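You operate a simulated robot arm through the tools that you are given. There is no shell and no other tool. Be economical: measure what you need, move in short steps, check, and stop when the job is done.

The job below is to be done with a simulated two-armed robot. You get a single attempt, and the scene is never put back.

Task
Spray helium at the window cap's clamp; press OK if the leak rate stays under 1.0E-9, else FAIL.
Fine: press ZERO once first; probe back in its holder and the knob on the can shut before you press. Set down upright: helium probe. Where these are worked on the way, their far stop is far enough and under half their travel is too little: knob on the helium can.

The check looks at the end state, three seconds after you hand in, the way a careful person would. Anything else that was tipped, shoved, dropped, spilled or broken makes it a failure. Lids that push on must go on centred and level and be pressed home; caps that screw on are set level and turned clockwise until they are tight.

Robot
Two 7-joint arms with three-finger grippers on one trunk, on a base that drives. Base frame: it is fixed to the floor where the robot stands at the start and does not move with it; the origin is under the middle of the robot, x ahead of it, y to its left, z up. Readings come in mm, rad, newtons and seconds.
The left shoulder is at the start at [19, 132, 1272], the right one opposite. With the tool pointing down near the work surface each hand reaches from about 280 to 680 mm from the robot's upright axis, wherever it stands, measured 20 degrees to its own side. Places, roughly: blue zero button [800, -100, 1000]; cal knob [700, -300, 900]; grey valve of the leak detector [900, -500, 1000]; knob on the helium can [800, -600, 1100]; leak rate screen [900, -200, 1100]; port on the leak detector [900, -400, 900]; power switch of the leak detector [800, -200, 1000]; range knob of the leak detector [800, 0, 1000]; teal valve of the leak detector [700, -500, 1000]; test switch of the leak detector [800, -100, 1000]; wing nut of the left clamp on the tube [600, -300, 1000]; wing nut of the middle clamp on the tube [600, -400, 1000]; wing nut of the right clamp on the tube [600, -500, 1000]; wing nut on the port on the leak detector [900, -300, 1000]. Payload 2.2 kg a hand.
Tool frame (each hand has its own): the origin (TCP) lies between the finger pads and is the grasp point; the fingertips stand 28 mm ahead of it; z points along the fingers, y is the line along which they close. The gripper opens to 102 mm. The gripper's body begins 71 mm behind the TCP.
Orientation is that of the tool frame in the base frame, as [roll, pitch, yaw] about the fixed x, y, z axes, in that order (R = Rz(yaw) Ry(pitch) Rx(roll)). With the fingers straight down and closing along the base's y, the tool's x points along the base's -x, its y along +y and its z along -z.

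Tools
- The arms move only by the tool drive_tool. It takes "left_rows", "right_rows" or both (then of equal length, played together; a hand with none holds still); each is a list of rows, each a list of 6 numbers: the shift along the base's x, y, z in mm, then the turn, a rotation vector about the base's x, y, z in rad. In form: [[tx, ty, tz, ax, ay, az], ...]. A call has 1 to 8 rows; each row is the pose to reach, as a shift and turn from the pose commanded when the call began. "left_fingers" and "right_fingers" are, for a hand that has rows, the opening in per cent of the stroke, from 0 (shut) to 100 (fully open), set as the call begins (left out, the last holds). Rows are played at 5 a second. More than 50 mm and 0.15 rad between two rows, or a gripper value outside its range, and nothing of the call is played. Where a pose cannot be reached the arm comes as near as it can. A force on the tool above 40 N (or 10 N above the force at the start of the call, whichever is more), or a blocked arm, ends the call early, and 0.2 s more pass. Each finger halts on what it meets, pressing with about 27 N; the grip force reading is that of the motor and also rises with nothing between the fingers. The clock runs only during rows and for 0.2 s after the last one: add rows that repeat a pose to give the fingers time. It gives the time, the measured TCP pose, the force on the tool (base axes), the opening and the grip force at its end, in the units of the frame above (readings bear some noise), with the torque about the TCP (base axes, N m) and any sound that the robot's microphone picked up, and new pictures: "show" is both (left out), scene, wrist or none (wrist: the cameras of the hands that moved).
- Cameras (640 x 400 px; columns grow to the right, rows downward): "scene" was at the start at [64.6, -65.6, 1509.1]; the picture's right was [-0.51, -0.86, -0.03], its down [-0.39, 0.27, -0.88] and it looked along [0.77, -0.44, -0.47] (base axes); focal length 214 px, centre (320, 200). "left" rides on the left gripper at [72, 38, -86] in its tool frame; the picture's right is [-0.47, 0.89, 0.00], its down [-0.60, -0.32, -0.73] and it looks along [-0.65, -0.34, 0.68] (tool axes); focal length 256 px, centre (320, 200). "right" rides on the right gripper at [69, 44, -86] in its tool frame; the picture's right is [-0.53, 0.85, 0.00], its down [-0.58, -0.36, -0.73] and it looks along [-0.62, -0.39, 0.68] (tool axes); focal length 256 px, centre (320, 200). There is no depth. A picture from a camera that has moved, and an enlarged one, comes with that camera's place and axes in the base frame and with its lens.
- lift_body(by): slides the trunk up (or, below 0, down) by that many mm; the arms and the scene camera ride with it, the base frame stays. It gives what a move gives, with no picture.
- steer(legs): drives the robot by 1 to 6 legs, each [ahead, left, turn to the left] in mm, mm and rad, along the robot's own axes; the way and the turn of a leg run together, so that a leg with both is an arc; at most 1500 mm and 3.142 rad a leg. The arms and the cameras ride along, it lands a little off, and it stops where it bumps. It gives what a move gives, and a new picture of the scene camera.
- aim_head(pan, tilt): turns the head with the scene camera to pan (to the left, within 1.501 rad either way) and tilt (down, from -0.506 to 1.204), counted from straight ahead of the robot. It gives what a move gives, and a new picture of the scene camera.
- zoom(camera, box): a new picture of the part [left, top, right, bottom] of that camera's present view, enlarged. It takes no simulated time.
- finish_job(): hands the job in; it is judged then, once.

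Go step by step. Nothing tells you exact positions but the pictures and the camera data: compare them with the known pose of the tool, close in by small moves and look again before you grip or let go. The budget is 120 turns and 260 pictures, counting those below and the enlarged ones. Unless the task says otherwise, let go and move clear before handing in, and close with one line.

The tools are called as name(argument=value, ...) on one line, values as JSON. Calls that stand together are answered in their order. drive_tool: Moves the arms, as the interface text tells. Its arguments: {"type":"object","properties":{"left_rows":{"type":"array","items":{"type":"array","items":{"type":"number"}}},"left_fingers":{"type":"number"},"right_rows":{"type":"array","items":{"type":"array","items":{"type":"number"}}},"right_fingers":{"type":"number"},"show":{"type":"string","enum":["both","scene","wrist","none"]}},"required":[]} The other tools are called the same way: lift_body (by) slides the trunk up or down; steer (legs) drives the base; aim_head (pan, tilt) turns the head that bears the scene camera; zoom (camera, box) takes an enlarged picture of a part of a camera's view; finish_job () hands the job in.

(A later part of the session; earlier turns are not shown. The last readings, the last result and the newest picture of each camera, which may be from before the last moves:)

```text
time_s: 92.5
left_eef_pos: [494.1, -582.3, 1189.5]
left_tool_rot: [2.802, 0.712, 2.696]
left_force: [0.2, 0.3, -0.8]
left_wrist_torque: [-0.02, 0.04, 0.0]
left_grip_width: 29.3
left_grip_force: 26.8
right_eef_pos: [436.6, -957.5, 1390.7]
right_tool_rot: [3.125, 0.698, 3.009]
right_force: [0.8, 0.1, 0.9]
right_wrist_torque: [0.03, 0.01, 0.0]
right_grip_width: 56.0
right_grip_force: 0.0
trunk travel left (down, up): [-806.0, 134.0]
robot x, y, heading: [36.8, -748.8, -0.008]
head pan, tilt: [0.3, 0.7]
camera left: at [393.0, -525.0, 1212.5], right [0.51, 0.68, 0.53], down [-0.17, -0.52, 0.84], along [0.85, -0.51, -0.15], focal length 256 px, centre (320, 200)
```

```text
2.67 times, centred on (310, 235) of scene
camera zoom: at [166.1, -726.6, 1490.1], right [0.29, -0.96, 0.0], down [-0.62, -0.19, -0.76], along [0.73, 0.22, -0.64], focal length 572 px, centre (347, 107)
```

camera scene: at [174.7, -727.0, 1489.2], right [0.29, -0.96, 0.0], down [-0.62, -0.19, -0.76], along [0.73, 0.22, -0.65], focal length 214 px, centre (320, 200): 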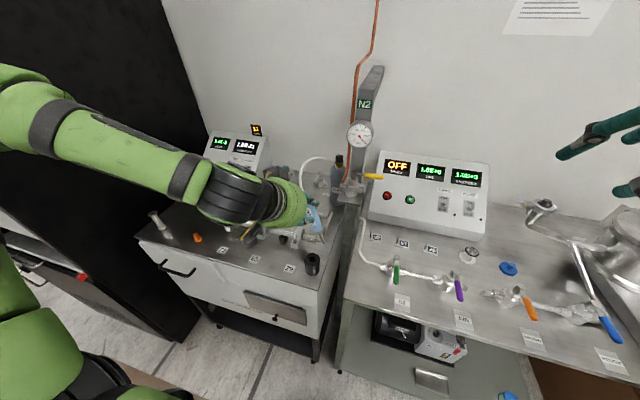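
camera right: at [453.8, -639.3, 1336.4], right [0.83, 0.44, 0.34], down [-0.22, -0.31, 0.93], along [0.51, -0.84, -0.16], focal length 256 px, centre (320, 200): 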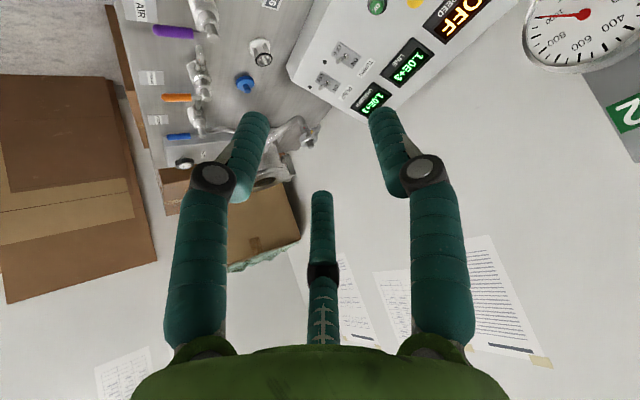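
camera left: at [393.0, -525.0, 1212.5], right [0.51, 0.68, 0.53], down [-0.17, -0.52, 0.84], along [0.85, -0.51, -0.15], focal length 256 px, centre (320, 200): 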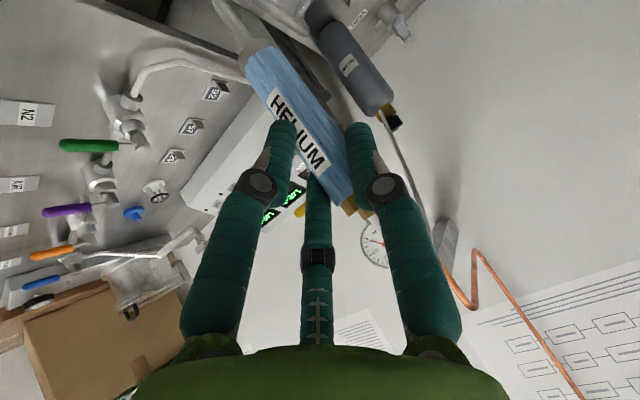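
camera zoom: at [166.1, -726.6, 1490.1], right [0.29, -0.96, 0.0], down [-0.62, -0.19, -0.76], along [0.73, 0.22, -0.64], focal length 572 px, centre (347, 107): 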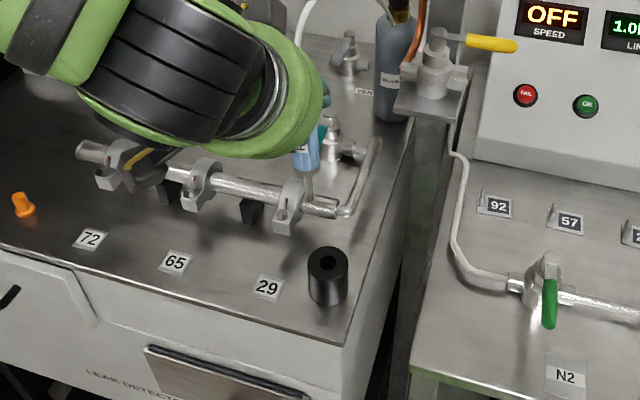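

Probe is vertical again. Move -15 in y and lower to just above the holder, then check the relative position.

drive_tool(left_rows=[[2, -8, -10, 0, 0, 0], [3, -15, -30, 0, 0, 0], [3, -15, -55, 0, 0, 0], [3, -15, -75, 0, 0, 0], [3, -15, -75, 0, 0, 0]], show="wrist")

zoom(camera="scene", box=[280, 200, 360, 280])

```text
time_s: 93.7
left_eef_pos: [497.4, -598.1, 1112.7]
left_tool_rot: [2.803, 0.715, 2.695]
left_force: [-0.1, -0.2, -1.1]
left_wrist_torque: [-0.04, 0.04, 0.01]
left_grip_width: 29.3
left_grip_force: 26.6
right_eef_pos: [436.3, -958.5, 1390.5]
right_tool_rot: [3.126, 0.697, 3.01]
right_force: [0.8, -0.3, 0.3]
right_wrist_torque: [-0.02, 0.02, 0.0]
right_grip_width: 56.2
right_grip_force: 0.0
trunk travel left (down, up): [-806.0, 134.0]
robot x, y, heading: [37.6, -750.4, -0.007]
head pan, tilt: [0.3, 0.7]
camera left: at [396.6, -540.7, 1137.2], right [0.5, 0.68, 0.53], down [-0.17, -0.52, 0.84], along [0.85, -0.51, -0.15], focal length 256 px, centre (320, 200)
```

left: 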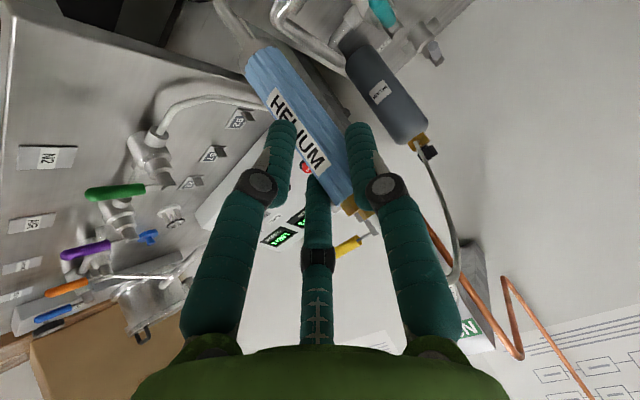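

```text
5.00 times, centred on (320, 240) of scene
camera zoom: at [166.2, -727.2, 1490.1], right [0.29, -0.96, 0.0], down [-0.62, -0.19, -0.77], along [0.73, 0.22, -0.64], focal length 1072 px, centre (320, 0)
```

zoom: 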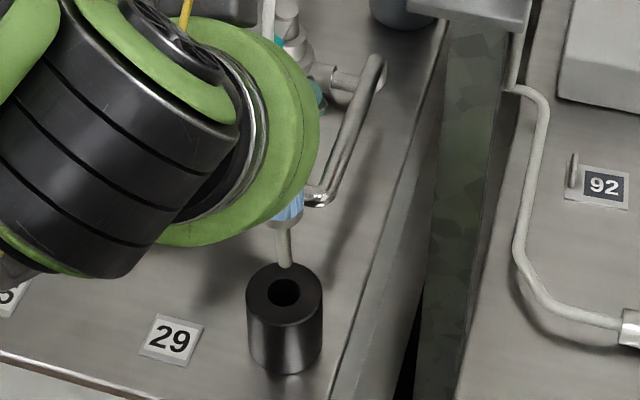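

Tip lines up above the hole. Lower 14 mm more and re-check.

drive_tool(left_rows=[[0, 0, -7, 0, 0, 0], [0, 0, -14, 0, 0, 0], [0, 0, -14, 0, 0, 0]], show="none")

zoom(camera="scene", box=[300, 230, 340, 270])

```text
time_s: 94.5
left_eef_pos: [497.1, -596.2, 1098.5]
left_tool_rot: [2.803, 0.712, 2.693]
left_force: [0.8, 1.3, -0.7]
left_wrist_torque: [-0.01, 0.03, -0.02]
left_grip_width: 29.0
left_grip_force: 26.7
right_eef_pos: [437.0, -958.5, 1391.7]
right_tool_rot: [3.125, 0.698, 3.008]
right_force: [0.2, 0.8, 0.9]
right_wrist_torque: [0.03, -0.03, -0.02]
right_grip_width: 56.2
right_grip_force: 0.0
trunk travel left (down, up): [-806.0, 134.0]
robot x, y, heading: [31.8, -745.9, -0.006]
head pan, tilt: [0.3, 0.7]
```

```text
10.00 times, centred on (320, 250) of scene
camera zoom: at [166.2, -727.1, 1490.1], right [0.29, -0.96, 0.0], down [-0.62, -0.19, -0.77], along [0.73, 0.22, -0.64], focal length 2145 px, centre (320, -300)
```

zoom: 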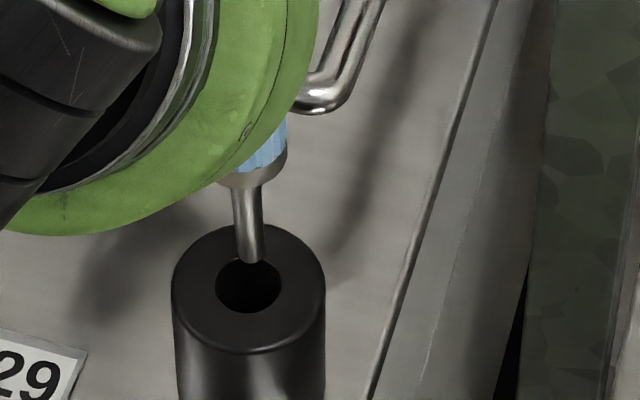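

Continue lowering gently into the hole with force watch.

drive_tool(left_rows=[[0, -1, -5, 0, 0, 0], [0, -1, -10, 0, 0, 0], [0, -1, -15, 0, 0, 0], [0, -1, -15, 0, 0, 0]], show="none")

zoom(camera="scene", box=[300, 230, 340, 270])

```text
time_s: 95.5
left_eef_pos: [498.2, -597.7, 1083.6]
left_tool_rot: [2.805, 0.711, 2.694]
left_force: [-0.8, -0.4, -1.5]
left_wrist_torque: [0.01, 0.05, 0.0]
left_grip_width: 29.3
left_grip_force: 26.7
right_eef_pos: [435.9, -958.5, 1390.7]
right_tool_rot: [3.125, 0.699, 3.008]
right_force: [0.3, 0.2, -0.6]
right_wrist_torque: [-0.02, 0.03, 0.0]
right_grip_width: 56.0
right_grip_force: 0.2
trunk travel left (down, up): [-806.0, 134.0]
robot x, y, heading: [40.3, -750.6, -0.006]
head pan, tilt: [0.3, 0.7]
```

```text
10.00 times, centred on (320, 250) of scene
camera zoom: at [166.5, -727.0, 1490.1], right [0.29, -0.96, 0.0], down [-0.62, -0.19, -0.76], along [0.73, 0.22, -0.64], focal length 2145 px, centre (320, -300)
```

zoom: 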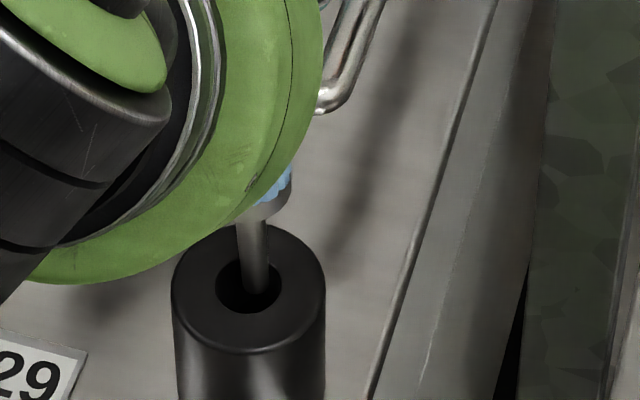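

Nozzle is entering the hole. Keep lowering.

drive_tool(left_rows=[[1, 1, -7, 0, 0, 0], [1, 1, -14, 0, 0, 0], [1, 1, -20, 0, 0, 0], [1, 1, -26, 0, 0, 0], [1, 1, -26, 0, 0, 0]], show="none")

zoom(camera="scene", box=[300, 230, 340, 270])

```text
time_s: 96.7
left_eef_pos: [499.0, -596.5, 1056.6]
left_tool_rot: [2.804, 0.71, 2.694]
left_force: [0.0, 0.1, -0.9]
left_wrist_torque: [0.01, 0.02, 0.0]
left_grip_width: 29.4
left_grip_force: 27.0
right_eef_pos: [436.6, -958.9, 1390.1]
right_tool_rot: [3.125, 0.698, 3.009]
right_force: [0.7, 0.2, -0.3]
right_wrist_torque: [0.01, 0.03, -0.03]
right_grip_width: 56.1
right_grip_force: 0.0
trunk travel left (down, up): [-806.0, 134.0]
robot x, y, heading: [38.9, -748.9, -0.005]
head pan, tilt: [0.3, 0.7]
```

```text
10.00 times, centred on (320, 250) of scene
camera zoom: at [166.4, -727.0, 1490.1], right [0.29, -0.96, 0.0], down [-0.62, -0.19, -0.76], along [0.73, 0.22, -0.64], focal length 2145 px, centre (320, -300)
```

zoom: 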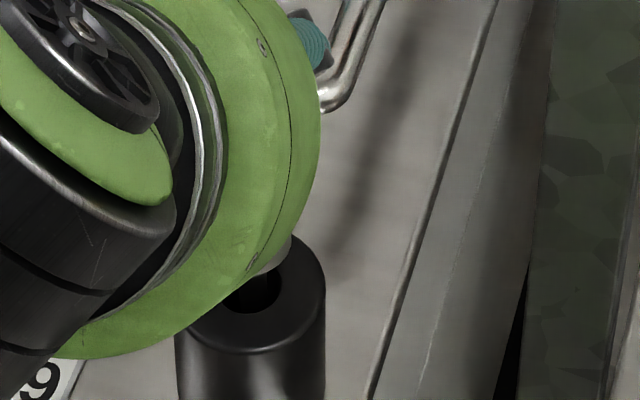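

Continue down to the seated height, watching force.

drive_tool(left_rows=[[0, 1, -5, 0, 0, 0], [0, 1, -10, 0, 0, 0], [0, 1, -14, 0, 0, 0], [0, 1, -17, 0, 0, 0], [0, 1, -17, 0, 0, 0]], show="wrist")

aim_head(pan=0.1, tilt=0.75)

```text
time_s: 97.9
left_eef_pos: [500.8, -596.6, 1041.1]
left_tool_rot: [2.802, 0.713, 2.696]
left_force: [-0.5, 0.8, -0.3]
left_wrist_torque: [0.01, 0.01, 0.0]
left_grip_width: 29.2
left_grip_force: 27.4
right_eef_pos: [435.2, -958.3, 1391.2]
right_tool_rot: [3.125, 0.698, 3.01]
right_force: [0.0, 0.2, -0.7]
right_wrist_torque: [0.0, 0.02, -0.01]
right_grip_width: 55.9
right_grip_force: 0.0
trunk travel left (down, up): [-806.0, 134.0]
robot x, y, heading: [38.8, -745.9, -0.005]
head pan, tilt: [0.3, 0.7]
camera left: at [398.8, -539.5, 1064.6], right [0.51, 0.68, 0.53], down [-0.17, -0.52, 0.84], along [0.85, -0.51, -0.15], focal length 256 px, centre (320, 200)
```

left: 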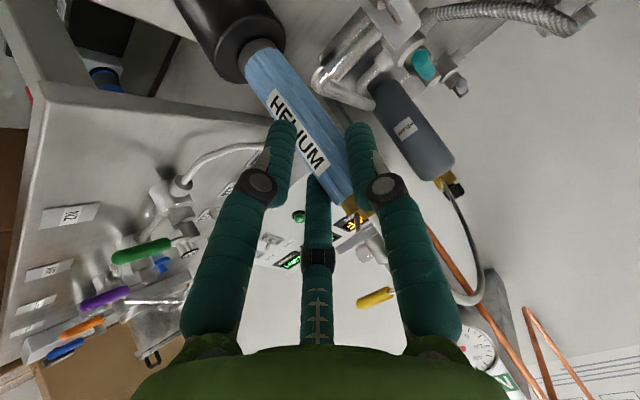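

```text
time_s: 98.7
left_eef_pos: [500.6, -595.3, 1040.8]
left_tool_rot: [2.803, 0.712, 2.695]
left_force: [-0.7, -0.5, -1.4]
left_wrist_torque: [-0.01, 0.03, 0.01]
left_grip_width: 29.3
left_grip_force: 26.8
right_eef_pos: [436.9, -958.8, 1391.4]
right_tool_rot: [3.125, 0.697, 3.009]
right_force: [0.1, -0.4, -0.7]
right_wrist_torque: [-0.03, 0.0, -0.02]
right_grip_width: 56.3
right_grip_force: 0.1
trunk travel left (down, up): [-806.0, 134.0]
robot x, y, heading: [39.9, -749.5, -0.008]
head pan, tilt: [0.099, 0.75]
camera scene: at [167.6, -743.9, 1485.9], right [0.09, -1.0, 0.0], down [-0.68, -0.06, -0.73], along [0.73, 0.07, -0.68], focal length 214 px, centre (320, 200)
```

scene: 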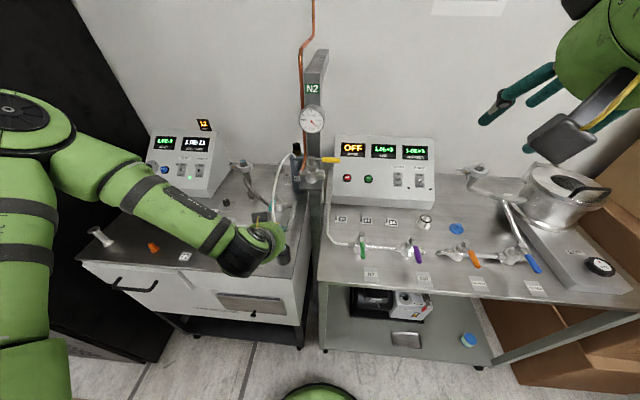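

Nearly seated (collar at rim). Lower a few mm until contact.

drive_tool(left_rows=[[0, 0, -2, 0, 0, 0], [0, 0, -4, 0, 0, 0], [0, 0, -6, 0, 0, 0], [0, 0, -8, 0, 0, 0]], show="wrist")

```text
time_s: 99.7
left_eef_pos: [497.8, -596.7, 1037.9]
left_tool_rot: [2.796, 0.724, 2.688]
left_force: [-1.3, 0.5, 23.2]
left_wrist_torque: [0.3, -0.44, -0.03]
left_grip_width: 29.4
left_grip_force: 26.5
right_eef_pos: [432.6, -960.1, 1391.5]
right_tool_rot: [3.124, 0.702, 3.007]
right_force: [0.3, -0.3, -0.6]
right_wrist_torque: [0.0, 0.0, 0.0]
right_grip_width: 56.2
right_grip_force: 0.0
trunk travel left (down, up): [-806.0, 134.0]
robot x, y, heading: [32.8, -751.9, -0.004]
head pan, tilt: [0.099, 0.75]
camera left: at [397.3, -541.5, 1060.8], right [0.5, 0.68, 0.53], down [-0.18, -0.52, 0.83], along [0.85, -0.51, -0.14], focal length 256 px, centre (320, 200)
```

left: 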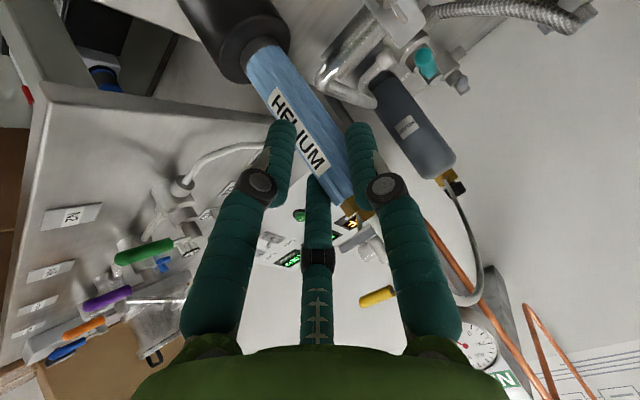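

Seated (23 N contact). Relieve, open, and back away.

drive_tool(left_rows=[[1, 0, 5, 0, 0, 0], [1, 0, 5, 0, 0, 0], [1, 0, 5, 0, 0, 0]], left_fingers=29, show="none")

drive_tool(left_rows=[[0, 0, 0, 0, 0, 0], [0, 0, 0, 0, 0, 0], [-14, -1, 14, 0, 0, 0], [-30, -2, 30, 0, 0, 0], [-50, -3, 50, 0, 0, 0], [-60, -3, 65, 0, 0, 0]], left_fingers=55, show="both")

zoom(camera="scene", box=[240, 180, 340, 280])

```text
time_s: 100.5
left_eef_pos: [500.0, -596.1, 1037.2]
left_tool_rot: [2.804, 0.709, 2.695]
left_force: [-0.1, 0.2, -1.2]
left_wrist_torque: [0.01, 0.03, 0.0]
left_grip_width: 30.4
left_grip_force: 0.6
right_eef_pos: [436.5, -958.4, 1390.1]
right_tool_rot: [3.126, 0.696, 3.009]
right_force: [0.4, 0.2, 0.2]
right_wrist_torque: [0.02, -0.01, -0.01]
right_grip_width: 55.8
right_grip_force: 0.0
trunk travel left (down, up): [-806.0, 134.0]
robot x, y, heading: [36.1, -747.7, -0.007]
head pan, tilt: [0.099, 0.75]
```

```text
time_s: 101.9
left_eef_pos: [476.9, -612.8, 1103.4]
left_tool_rot: [2.804, 0.711, 2.694]
left_force: [0.9, 0.0, 0.4]
left_wrist_torque: [-0.01, -0.01, 0.06]
left_grip_width: 56.2
left_grip_force: 0.0
left hand out of reach, approached as far as the arm can: row 4, 5, 6
right_eef_pos: [435.2, -957.6, 1391.1]
right_tool_rot: [3.126, 0.698, 3.006]
right_force: [0.2, 0.8, 0.2]
right_wrist_torque: [-0.03, -0.01, 0.01]
right_grip_width: 56.1
right_grip_force: 0.0
trunk travel left (down, up): [-806.0, 134.0]
robot x, y, heading: [38.2, -749.7, -0.002]
head pan, tilt: [0.099, 0.75]
camera scene: at [166.8, -744.0, 1485.9], right [0.09, -1.0, 0.0], down [-0.68, -0.06, -0.73], along [0.73, 0.07, -0.68], focal length 214 px, centre (320, 200)
camera left: at [375.5, -556.2, 1128.0], right [0.51, 0.68, 0.53], down [-0.17, -0.52, 0.84], along [0.85, -0.51, -0.15], focal length 256 px, centre (320, 200)
```

scene: 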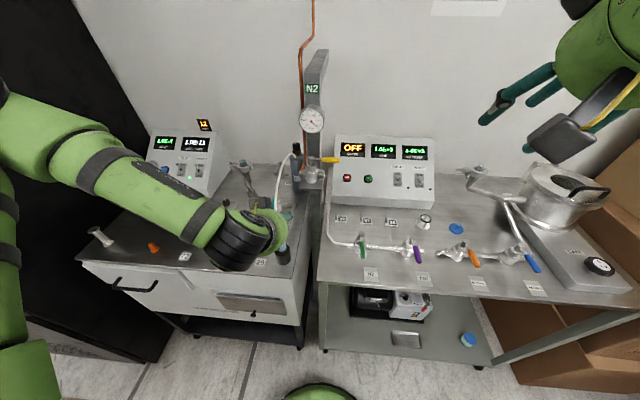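
left: 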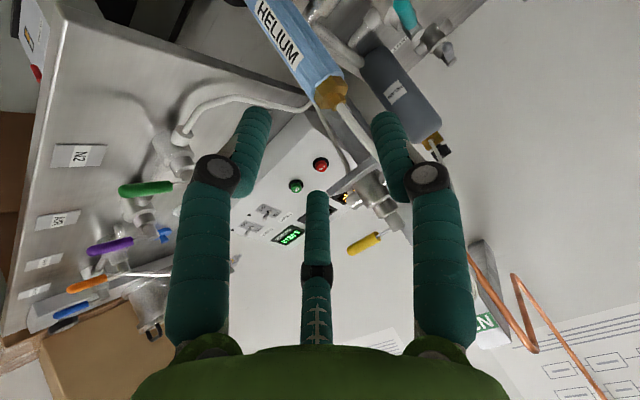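

```text
4.00 times, centred on (290, 230) of scene
camera zoom: at [166.8, -744.0, 1485.9], right [0.09, -1.0, 0.0], down [-0.68, -0.06, -0.73], along [0.73, 0.07, -0.68], focal length 858 px, centre (440, 80)
```

zoom: 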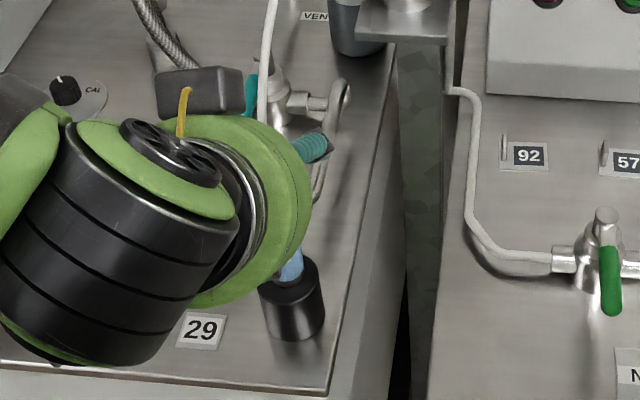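

Probe stands in the holder. Back off a bit, raise the hand and swing it to a downward pose.

steer(legs=[[-50, 0, 0]])

drive_tool(left_rows=[[0, 10, 30, -0.06, 0.08, 0], [5, 20, 65, -0.12, 0.16, 0], [10, 30, 100, -0.18, 0.24, 0], [15, 40, 135, -0.24, 0.32, 0], [20, 50, 170, -0.29, 0.4, 0], [25, 60, 200, -0.29, 0.45, 0]], show="scene")

```text
time_s: 102.8
left_eef_pos: [434.7, -611.1, 1099.5]
left_tool_rot: [2.806, 0.705, 2.697]
left_force: [1.2, 1.0, -0.2]
left_wrist_torque: [0.02, 0.07, 0.02]
left_grip_width: 56.3
left_grip_force: 0.0
right_eef_pos: [395.7, -959.3, 1386.1]
right_tool_rot: [3.129, 0.689, 3.01]
right_force: [1.2, 0.2, -0.3]
right_wrist_torque: [0.02, 0.06, -0.03]
right_grip_width: 56.0
right_grip_force: 0.1
trunk travel left (down, up): [-806.0, 134.0]
robot x, y, heading: [-12.0, -746.8, -0.002]
head pan, tilt: [0.099, 0.75]
camera scene: at [128.0, -743.7, 1484.7], right [0.09, -1.0, 0.0], down [-0.68, -0.06, -0.73], along [0.72, 0.07, -0.69], focal length 214 px, centre (320, 200)
```

scene: 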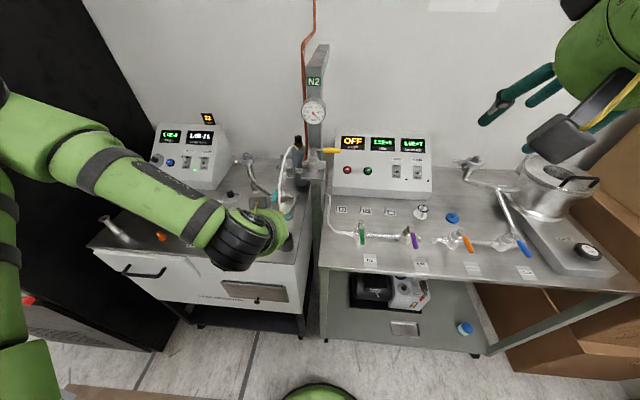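

```text
time_s: 104.2
left_eef_pos: [454.2, -552.2, 1303.9]
left_tool_rot: [-2.996, 0.367, 2.95]
left_force: [0.6, -0.4, 0.6]
left_wrist_torque: [0.0, 0.03, -0.04]
left_grip_width: 56.0
left_grip_force: 0.0
right_eef_pos: [386.6, -958.1, 1389.5]
right_tool_rot: [3.126, 0.698, 3.008]
right_force: [-0.1, -0.7, 0.3]
right_wrist_torque: [0.0, -0.05, 0.01]
right_grip_width: 56.1
right_grip_force: 0.0
trunk travel left (down, up): [-806.0, 134.0]
robot x, y, heading: [-13.7, -745.8, -0.005]
head pan, tilt: [0.099, 0.75]
camera scene: at [117.6, -744.4, 1485.8], right [0.09, -1.0, 0.0], down [-0.68, -0.06, -0.73], along [0.73, 0.07, -0.68], focal length 214 px, centre (320, 200)
```

scene: 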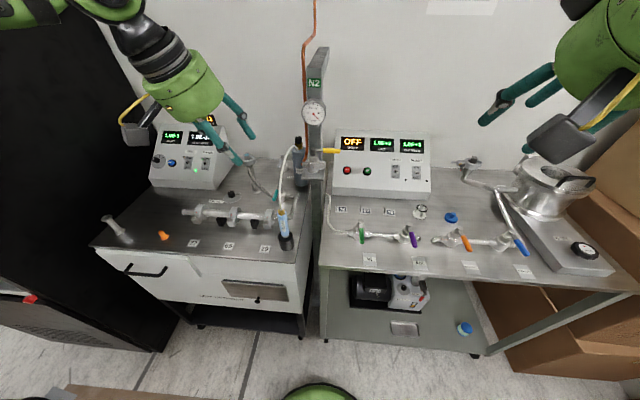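

Drive forward to about (150,-715) and then bring the left hand above the can knob.

steer(legs=[[164, 30, 0]])

drive_tool(left_rows=[[34, -3, -10, 0, 0, -0.13], [68, -6, -20, 0, 0, -0.26], [102, -9, -32, 0, 0, -0.39], [136, -14, -46, 0, 0, -0.52], [170, -22, -62, 0, 0, -0.65], [204, -34, -80, 0, 0, -0.78], [204, -34, -80, 0, 0, -0.78]], left_fingers=50, show="both")

```text
time_s: 105.6
left_eef_pos: [610.8, -520.8, 1304.5]
left_tool_rot: [-2.997, 0.373, 2.954]
left_force: [-1.1, -0.6, -0.1]
left_wrist_torque: [0.03, -0.06, 0.01]
left_grip_width: 55.9
left_grip_force: 0.2
right_eef_pos: [544.6, -927.9, 1392.4]
right_tool_rot: [3.124, 0.701, 3.009]
right_force: [-1.0, 0.5, 0.2]
right_wrist_torque: [0.0, -0.01, -0.01]
right_grip_width: 56.0
right_grip_force: 0.2
trunk travel left (down, up): [-806.0, 134.0]
robot x, y, heading: [150.4, -720.3, -0.003]
head pan, tilt: [0.099, 0.75]
camera scene: at [274.8, -714.9, 1486.4], right [0.1, -1.0, 0.0], down [-0.68, -0.07, -0.73], along [0.73, 0.07, -0.68], focal length 214 px, centre (320, 200)
```

scene: 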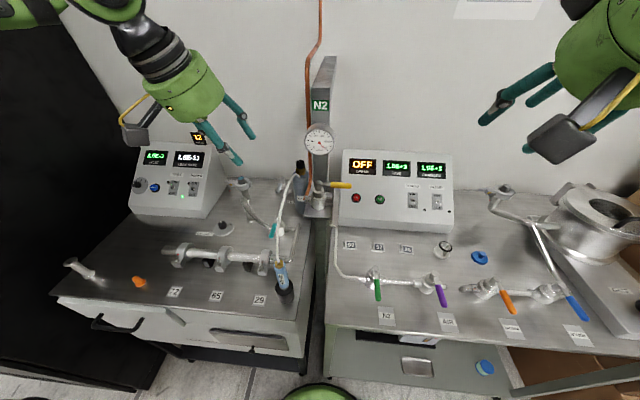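

```text
time_s: 107.2
left_eef_pos: [749.4, -529.4, 1214.5]
left_tool_rot: [-2.997, 0.367, 2.175]
left_force: [0.7, 0.8, -0.2]
left_wrist_torque: [0.0, 0.01, 0.0]
left_grip_width: 51.2
left_grip_force: 0.0
left hand out of reach, approached as far as the arm can: row 5, 6, 7
right_eef_pos: [550.4, -927.1, 1389.8]
right_tool_rot: [3.124, 0.696, 3.012]
right_force: [0.7, -0.7, -0.3]
right_wrist_torque: [-0.05, 0.05, -0.02]
right_grip_width: 56.0
right_grip_force: 0.1
trunk travel left (down, up): [-806.0, 134.0]
robot x, y, heading: [149.3, -717.5, -0.009]
head pan, tilt: [0.099, 0.75]
camera scene: at [280.8, -714.3, 1485.7], right [0.1, -1.0, 0.0], down [-0.68, -0.07, -0.73], along [0.73, 0.07, -0.68], focal length 214 px, centre (320, 200)
camera left: at [736.7, -423.0, 1262.7], right [0.99, 0.1, 0.05], down [-0.01, -0.35, 0.94], along [0.11, -0.93, -0.35], focal length 256 px, centre (320, 200)
```

scene: 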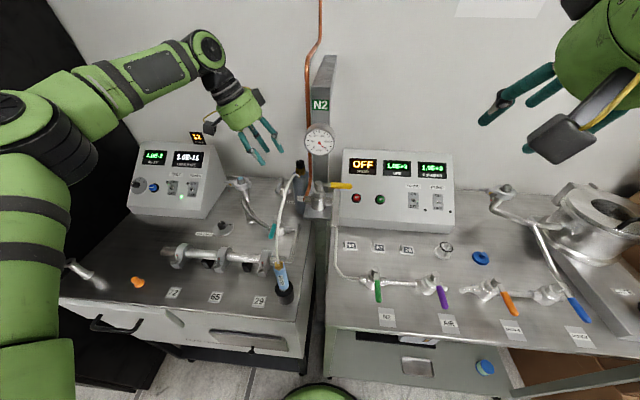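
left: 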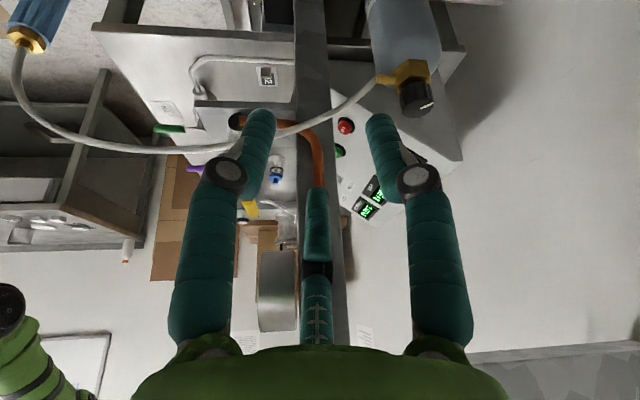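

Reach is short in x. Try creeping the base 40 mm forward.

steer(legs=[[40, 0, 0]])

```text
time_s: 108.2
left_eef_pos: [763.7, -530.2, 1215.0]
left_tool_rot: [-2.996, 0.372, 2.174]
left_force: [-0.2, -0.5, 0.7]
left_wrist_torque: [0.0, 0.01, 0.0]
left_grip_width: 51.1
left_grip_force: 0.1
right_eef_pos: [564.6, -926.9, 1390.1]
right_tool_rot: [3.126, 0.698, 3.012]
right_force: [0.4, -0.4, 0.1]
right_wrist_torque: [0.02, -0.01, 0.0]
right_grip_width: 56.0
right_grip_force: 0.1
trunk travel left (down, up): [-806.0, 134.0]
robot x, y, heading: [162.5, -720.0, -0.005]
head pan, tilt: [0.099, 0.75]
stopped in leg 1: the robot was blocked; the commanded pose is now the measured one
camera scene: at [294.5, -714.1, 1485.8], right [0.1, -1.0, 0.0], down [-0.68, -0.07, -0.73], along [0.73, 0.07, -0.68], focal length 214 px, centre (320, 200)
```

scene: 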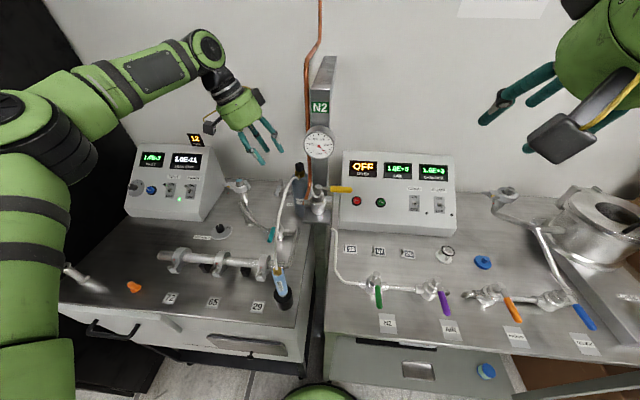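

Base limit is x≈162. I'll retract the left hand, back off, and turn right 0.5 so the left shoulder moves forward.

drive_tool(left_rows=[[-40, 5, 15, 0, 0, 0.12], [-85, 10, 35, 0, 0, 0.24], [-130, 20, 55, 0, 0, 0.36], [-175, 30, 75, 0, 0, 0.5], [-215, 40, 95, 0, 0, 0.6], [-255, 50, 100, 0, 0, 0.6]], show="none")

steer(legs=[[-42, 0, 0], [0, 55, 0], [0, 0, -0.5]])

```text
refused: row 3 steps farther than a row can; nothing moved
```

```text
time_s: 110.5
left_eef_pos: [754.6, -614.1, 1218.7]
left_tool_rot: [-3.007, 0.36, 1.944]
left_force: [1.0, 5.2, 0.8]
left_wrist_torque: [-0.08, -0.03, 0.01]
left_grip_width: 51.0
left_grip_force: 0.0
right_eef_pos: [457.4, -964.9, 1390.7]
right_tool_rot: [3.124, 0.699, 2.759]
right_force: [0.1, 0.3, -0.5]
right_wrist_torque: [0.01, 0.0, 0.02]
right_grip_width: 56.4
right_grip_force: 0.0
trunk travel left (down, up): [-806.0, 134.0]
robot x, y, heading: [119.6, -662.6, -0.252]
head pan, tilt: [0.099, 0.75]
stopped in leg 3: the force on the tool passed its limit at 86 N (the readings are from after the stop); the commanded pose is now the measured one
camera scene: at [250.1, -690.5, 1485.8], right [-0.15, -0.99, 0.0], down [-0.67, 0.11, -0.73], along [0.72, -0.11, -0.68], focal length 214 px, centre (320, 200)
```

scene: 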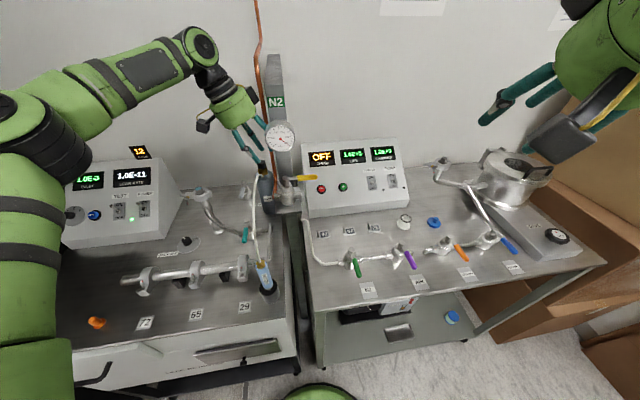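

My batched call let the turn run with the hand still out; it touched the mast and stopped. Inspect for damage, then back off.

zoom(camera="scene", box=[190, 40, 340, 220])

drive_tool(left_rows=[[-5, 30, 5, 0, 0, 0], [-20, 65, 15, 0, 0, 0.05], [-50, 85, 30, 0, 0, 0.1], [-90, 100, 45, 0, 0, 0.2]], show="wrist")

```text
2.22 times, centred on (265, 130) of scene
camera zoom: at [250.1, -690.5, 1485.8], right [-0.15, -0.99, 0.0], down [-0.67, 0.11, -0.73], along [0.72, -0.11, -0.68], focal length 477 px, centre (442, 356)
```

zoom: 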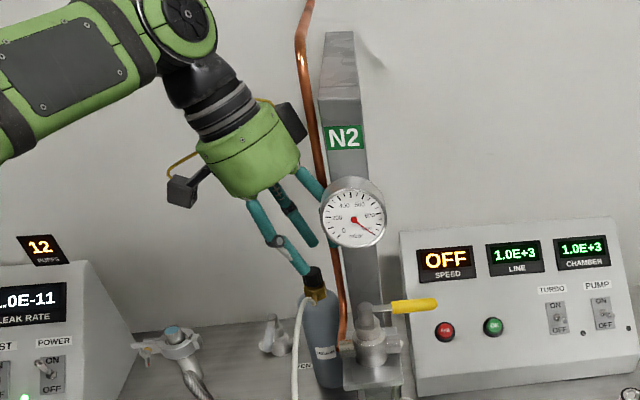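

```text
time_s: 111.5
left_eef_pos: [660.3, -517.2, 1260.4]
left_tool_rot: [-3.007, 0.365, 2.139]
left_force: [-0.1, -0.4, 0.0]
left_wrist_torque: [-0.05, -0.05, 0.06]
left_grip_width: 50.9
left_grip_force: 0.0
right_eef_pos: [454.2, -963.8, 1390.4]
right_tool_rot: [3.124, 0.7, 2.758]
right_force: [0.4, -0.1, -0.6]
right_wrist_torque: [-0.02, -0.03, 0.02]
right_grip_width: 56.2
right_grip_force: 0.0
trunk travel left (down, up): [-806.0, 134.0]
robot x, y, heading: [120.1, -662.3, -0.253]
head pan, tilt: [0.099, 0.75]
camera left: at [650.3, -409.7, 1310.7], right [1.0, 0.07, 0.05], down [-0.03, -0.36, 0.93], along [0.09, -0.93, -0.36], focal length 256 px, centre (320, 200)
```

left: 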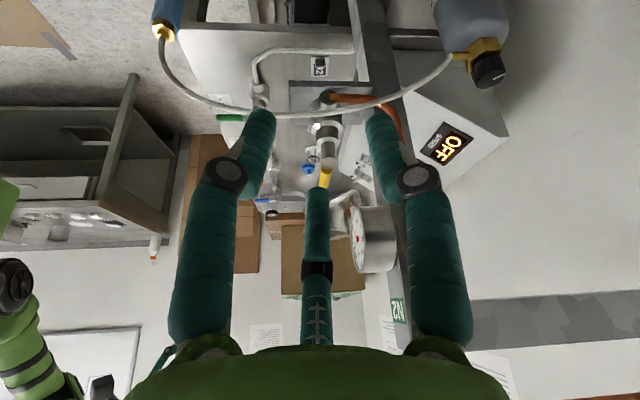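

No visible damage. Retract the hand properly first.

drive_tool(left_rows=[[-45, 8, 8, 0, 0, 0.1], [-90, 16, 16, 0, 0, 0.2], [-135, 24, 24, 0, 0, 0.3], [-175, 32, 32, 0, 0, 0.35]], show="none")

```text
time_s: 112.5
left_eef_pos: [489.4, -483.2, 1294.8]
left_tool_rot: [-3.008, 0.363, 2.49]
left_force: [0.1, 0.0, -0.4]
left_wrist_torque: [0.0, 0.0, 0.0]
left_grip_width: 50.8
left_grip_force: 0.1
right_eef_pos: [456.4, -964.6, 1390.1]
right_tool_rot: [3.124, 0.7, 2.758]
right_force: [0.0, -0.9, 0.9]
right_wrist_torque: [0.0, -0.01, 0.0]
right_grip_width: 56.0
right_grip_force: 0.1
trunk travel left (down, up): [-806.0, 134.0]
robot x, y, heading: [125.4, -664.7, -0.253]
head pan, tilt: [0.099, 0.75]
```

steer(legs=[[0, 0, -0.25]])

```text
time_s: 113.8
left_eef_pos: [525.1, -579.9, 1294.2]
left_tool_rot: [-3.006, 0.363, 2.239]
left_force: [1.1, -0.7, 0.0]
left_wrist_torque: [-0.02, 0.01, -0.03]
left_grip_width: 51.0
left_grip_force: 0.1
right_eef_pos: [372.4, -1037.5, 1390.9]
right_tool_rot: [3.126, 0.7, 2.507]
right_force: [0.3, 0.5, 1.1]
right_wrist_torque: [0.0, 0.0, 0.03]
right_grip_width: 56.2
right_grip_force: 0.1
trunk travel left (down, up): [-806.0, 134.0]
robot x, y, heading: [124.7, -663.6, -0.506]
head pan, tilt: [0.099, 0.75]
camera scene: at [240.1, -722.3, 1485.9], right [-0.39, -0.92, 0.0], down [-0.63, 0.27, -0.73], along [0.67, -0.29, -0.68], focal length 214 px, centre (320, 200)
```

scene: 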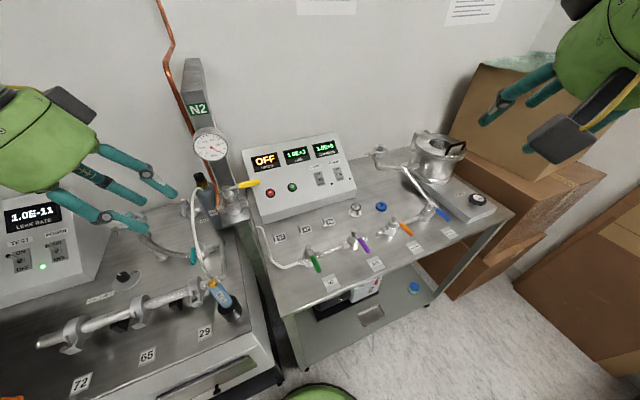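

Orientation is already right (hand pointing mostly -y). Swing left around the mast and to a standoff above the knob.

drive_tool(left_rows=[[15, 42, 0, 0, 0, 0], [50, 75, -5, 0, 0, 0], [97, 90, -12, 0, 0, 0], [145, 92, -22, 0, 0, 0], [190, 90, -35, 0, 0, 0], [232, 75, -50, 0, 0, 0], [268, 50, -70, 0, 0, 0], [290, 30, -85, 0, 0, 0]], left_fingers=50, show="wrist")

aim_head(pan=0.4, tilt=0.6)

```text
time_s: 115.6
left_eef_pos: [815.6, -552.0, 1206.4]
left_tool_rot: [-3.006, 0.363, 2.24]
left_force: [-0.2, -0.4, -1.0]
left_wrist_torque: [-0.01, 0.0, -0.01]
left_grip_width: 51.2
left_grip_force: 0.0
right_eef_pos: [374.8, -1040.2, 1390.5]
right_tool_rot: [3.124, 0.696, 2.507]
right_force: [0.4, -0.3, 0.0]
right_wrist_torque: [0.03, 0.01, 0.01]
right_grip_width: 56.1
right_grip_force: 0.1
trunk travel left (down, up): [-806.0, 134.0]
robot x, y, heading: [122.3, -663.1, -0.5]
head pan, tilt: [0.099, 0.75]
camera left: at [795.2, -447.0, 1256.9], right [0.98, 0.17, 0.05], down [0.01, -0.36, 0.93], along [0.18, -0.92, -0.36], focal length 256 px, centre (320, 200)
```

left: 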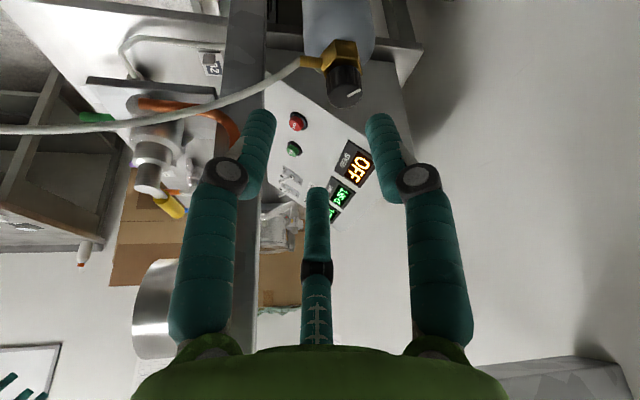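

```text
time_s: 116.4
left_eef_pos: [813.6, -550.0, 1208.1]
left_tool_rot: [-3.005, 0.362, 2.238]
left_force: [0.2, 0.9, 0.2]
left_wrist_torque: [0.0, -0.03, -0.01]
left_grip_width: 50.8
left_grip_force: 0.1
right_eef_pos: [372.8, -1038.1, 1389.9]
right_tool_rot: [3.125, 0.699, 2.507]
right_force: [-0.1, 0.0, 0.1]
right_wrist_torque: [-0.03, 0.03, -0.03]
right_grip_width: 56.3
right_grip_force: 0.1
trunk travel left (down, up): [-806.0, 134.0]
robot x, y, heading: [119.1, -662.2, -0.508]
head pan, tilt: [0.4, 0.6]
camera scene: at [251.5, -699.3, 1498.7], right [-0.11, -0.99, 0.0], down [-0.56, 0.06, -0.82], along [0.82, -0.09, -0.57], focal length 214 px, centre (320, 200)
```

scene: 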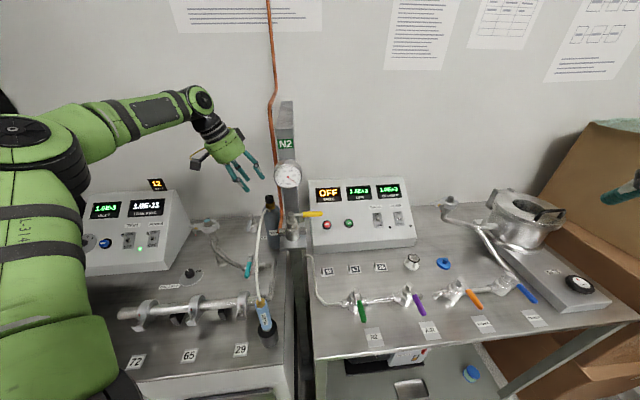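

Knob ≈[841,-590,1113]. Move halfway and re-check alignment.

drive_tool(left_rows=[[10, -7, -12, 0, 0, 0], [20, -14, -24, 0, 0, 0], [22, -17, -37, 0, 0, 0], [22, -17, -37, 0, 0, 0]], left_fingers=45, show="wrist")

zoom(camera="scene", box=[215, 150, 315, 250])

```text
time_s: 117.4
left_eef_pos: [838.3, -566.8, 1173.3]
left_tool_rot: [-3.006, 0.364, 2.239]
left_force: [0.6, -0.8, 0.5]
left_wrist_torque: [0.0, 0.01, -0.02]
left_grip_width: 46.0
left_grip_force: 0.1
right_eef_pos: [373.5, -1039.9, 1390.5]
right_tool_rot: [3.125, 0.697, 2.508]
right_force: [-0.3, 0.6, -0.6]
right_wrist_torque: [0.01, 0.03, 0.01]
right_grip_width: 56.0
right_grip_force: 0.1
trunk travel left (down, up): [-806.0, 134.0]
robot x, y, heading: [120.6, -662.3, -0.506]
head pan, tilt: [0.4, 0.6]
camera left: at [816.2, -462.0, 1222.7], right [0.98, 0.17, 0.05], down [0.01, -0.36, 0.93], along [0.18, -0.92, -0.36], focal length 256 px, centre (320, 200)
```

left: 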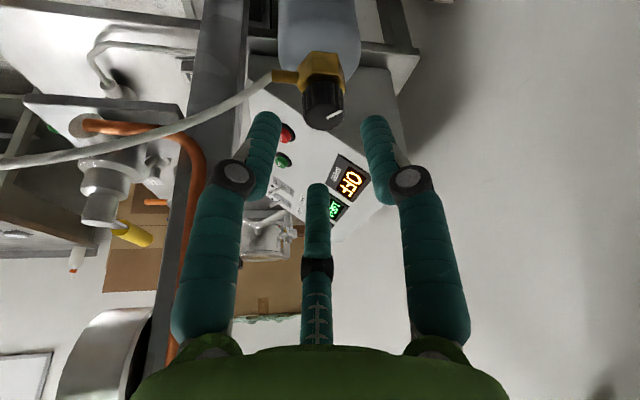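

```text
4.00 times, centred on (265, 200) of scene
camera zoom: at [251.6, -699.3, 1498.8], right [-0.11, -0.99, 0.0], down [-0.56, 0.06, -0.83], along [0.82, -0.09, -0.56], focal length 858 px, centre (540, 200)
```

zoom: 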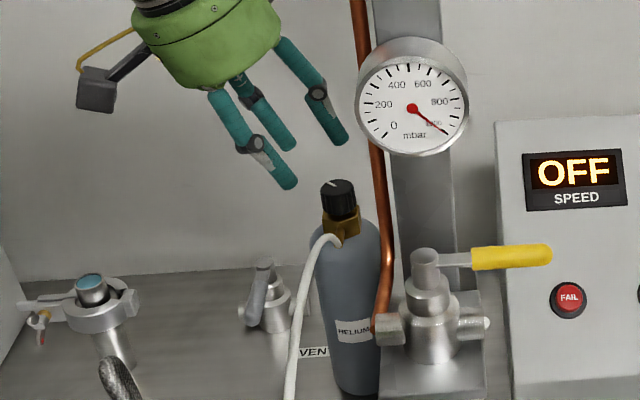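

The tool axis points at the knob, ~87 mm ahead. Advance 50 mm along the tool axis and look.

drive_tool(left_rows=[[1.5, -5, -13, 0, 0, 0], [3, -10, -26, 0, 0, 0], [4.5, -15, -38, 0, 0, 0], [6, -19, -48, 0, 0, 0], [6, -19, -48, 0, 0, 0]], show="wrist")

zoom(camera="scene", box=[235, 170, 295, 230])

```text
time_s: 118.6
left_eef_pos: [843.4, -586.7, 1124.2]
left_tool_rot: [-3.006, 0.365, 2.239]
left_force: [-0.7, 0.0, 0.3]
left_wrist_torque: [-0.01, -0.03, -0.02]
left_grip_width: 46.0
left_grip_force: 0.1
right_eef_pos: [372.6, -1038.9, 1388.9]
right_tool_rot: [3.126, 0.698, 2.507]
right_force: [-0.5, 0.4, -0.4]
right_wrist_torque: [0.01, 0.04, 0.01]
right_grip_width: 56.0
right_grip_force: 0.1
trunk travel left (down, up): [-806.0, 134.0]
robot x, y, heading: [119.4, -662.5, -0.503]
head pan, tilt: [0.4, 0.6]
camera left: at [823.2, -481.3, 1174.2], right [0.98, 0.17, 0.05], down [0.01, -0.36, 0.93], along [0.18, -0.92, -0.36], focal length 256 px, centre (320, 200)
```

left: 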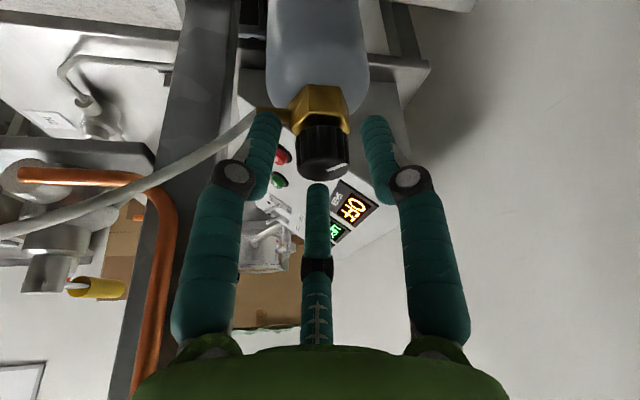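

```text
6.67 times, centred on (265, 200) of scene
camera zoom: at [251.6, -699.4, 1498.8], right [-0.11, -0.99, 0.0], down [-0.56, 0.06, -0.83], along [0.82, -0.09, -0.56], focal length 1430 px, centre (687, 200)
```

zoom: 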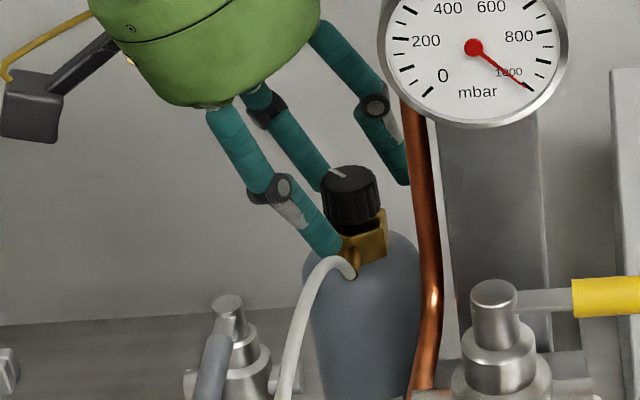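

Knob sits between the fingertips. Advance 5 mm and grip.

drive_tool(left_rows=[[0.5, -2, -5, 0, 0, 0], [0.5, -2, -5, 0, 0, 0]], show="none")

drive_tool(left_rows=[[0, 0, 0, 0, 0, 0], [0, 0, 0, 0, 0, 0], [0, 0, 0, 0, 0, 0]], left_fingers=0, show="wrist")

```text
time_s: 119.2
left_eef_pos: [845.4, -589.3, 1118.9]
left_tool_rot: [-3.004, 0.363, 2.238]
left_force: [0.0, 0.1, 0.0]
left_wrist_torque: [0.03, 0.01, 0.0]
left_grip_width: 45.9
left_grip_force: 0.0
right_eef_pos: [371.9, -1038.9, 1390.3]
right_tool_rot: [3.125, 0.697, 2.508]
right_force: [0.6, 0.7, -0.3]
right_wrist_torque: [-0.03, 0.0, 0.02]
right_grip_width: 56.3
right_grip_force: 0.0
trunk travel left (down, up): [-806.0, 134.0]
robot x, y, heading: [122.6, -661.4, -0.507]
head pan, tilt: [0.4, 0.6]
```

```text
time_s: 120.0
left_eef_pos: [843.7, -588.4, 1119.0]
left_tool_rot: [-3.006, 0.361, 2.237]
left_force: [-7.3, 1.0, -2.8]
left_wrist_torque: [0.54, 0.49, -0.08]
left_grip_width: 33.1
left_grip_force: 45.0
right_eef_pos: [372.3, -1039.2, 1390.2]
right_tool_rot: [3.122, 0.699, 2.509]
right_force: [0.5, -0.6, -0.1]
right_wrist_torque: [0.01, 0.03, -0.01]
right_grip_width: 56.3
right_grip_force: 0.0
trunk travel left (down, up): [-806.0, 134.0]
robot x, y, heading: [119.7, -664.0, -0.509]
head pan, tilt: [0.4, 0.6]
camera left: at [822.8, -482.5, 1169.2], right [0.98, 0.17, 0.05], down [0.01, -0.36, 0.93], along [0.18, -0.92, -0.36], focal length 256 px, centre (320, 200)
```

left: 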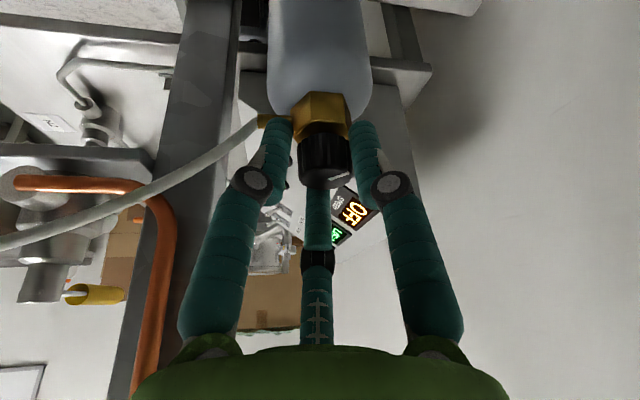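

The tips reached the gold fitting. Open, rise 11 mm, shift -2 in x, and grip again.

drive_tool(left_rows=[[0, 0, 0, 0, 0, 0], [0, 0, 0, 0, 0, 0], [-3, 2, 6, 0, 0, 0], [-3.5, 4, 11, 0, 0, 0], [-3.5, 4, 11, 0, 0, 0]], left_fingers=45, show="none")

drive_tool(left_rows=[[0, 0, 0, 0, 0, 0], [0, 0, 0, 0, 0, 0], [0, 0, 0, 0, 0, 0]], left_fingers=0, show="wrist")

zoom(camera="scene", box=[235, 170, 295, 230])

```text
time_s: 121.2
left_eef_pos: [841.3, -585.2, 1130.5]
left_tool_rot: [-3.007, 0.363, 2.24]
left_force: [0.8, -0.1, 0.4]
left_wrist_torque: [0.01, 0.01, 0.01]
left_grip_width: 45.8
left_grip_force: 0.0
right_eef_pos: [372.8, -1040.0, 1390.2]
right_tool_rot: [3.124, 0.698, 2.506]
right_force: [-0.7, 0.2, -0.1]
right_wrist_torque: [-0.01, 0.01, -0.02]
right_grip_width: 56.2
right_grip_force: 0.1
trunk travel left (down, up): [-806.0, 134.0]
robot x, y, heading: [121.1, -666.0, -0.508]
head pan, tilt: [0.4, 0.6]
```

```text
time_s: 122.0
left_eef_pos: [843.4, -585.2, 1131.8]
left_tool_rot: [-3.009, 0.368, 2.241]
left_force: [15.0, 1.7, 12.5]
left_wrist_torque: [0.17, -0.32, 0.12]
left_grip_width: 28.7
left_grip_force: 45.1
right_eef_pos: [375.0, -1039.0, 1389.8]
right_tool_rot: [3.125, 0.697, 2.51]
right_force: [0.3, -0.1, 0.9]
right_wrist_torque: [0.02, -0.01, 0.05]
right_grip_width: 56.3
right_grip_force: 0.1
trunk travel left (down, up): [-806.0, 134.0]
robot x, y, heading: [121.0, -660.9, -0.51]
head pan, tilt: [0.4, 0.6]
camera left: at [823.0, -479.9, 1180.9], right [0.98, 0.17, 0.06], down [0.01, -0.36, 0.93], along [0.18, -0.92, -0.35], focal length 256 px, centre (320, 200)
```

left: 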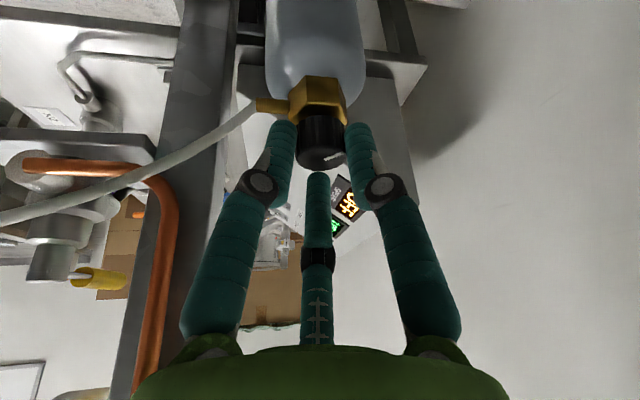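

```text
6.67 times, centred on (265, 200) of scene
camera zoom: at [254.1, -699.4, 1498.7], right [-0.11, -0.99, 0.0], down [-0.56, 0.06, -0.82], along [0.82, -0.09, -0.57], focal length 1430 px, centre (687, 200)
```

zoom: 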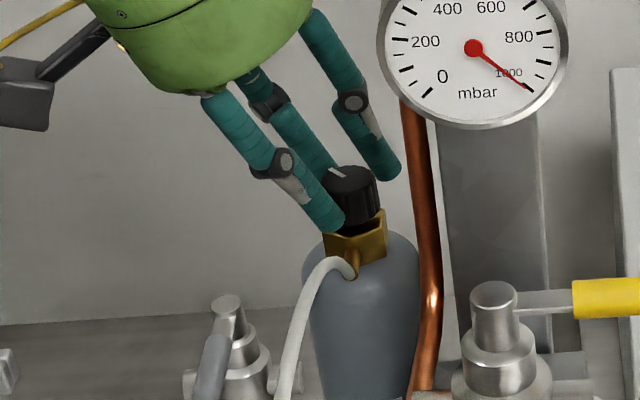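

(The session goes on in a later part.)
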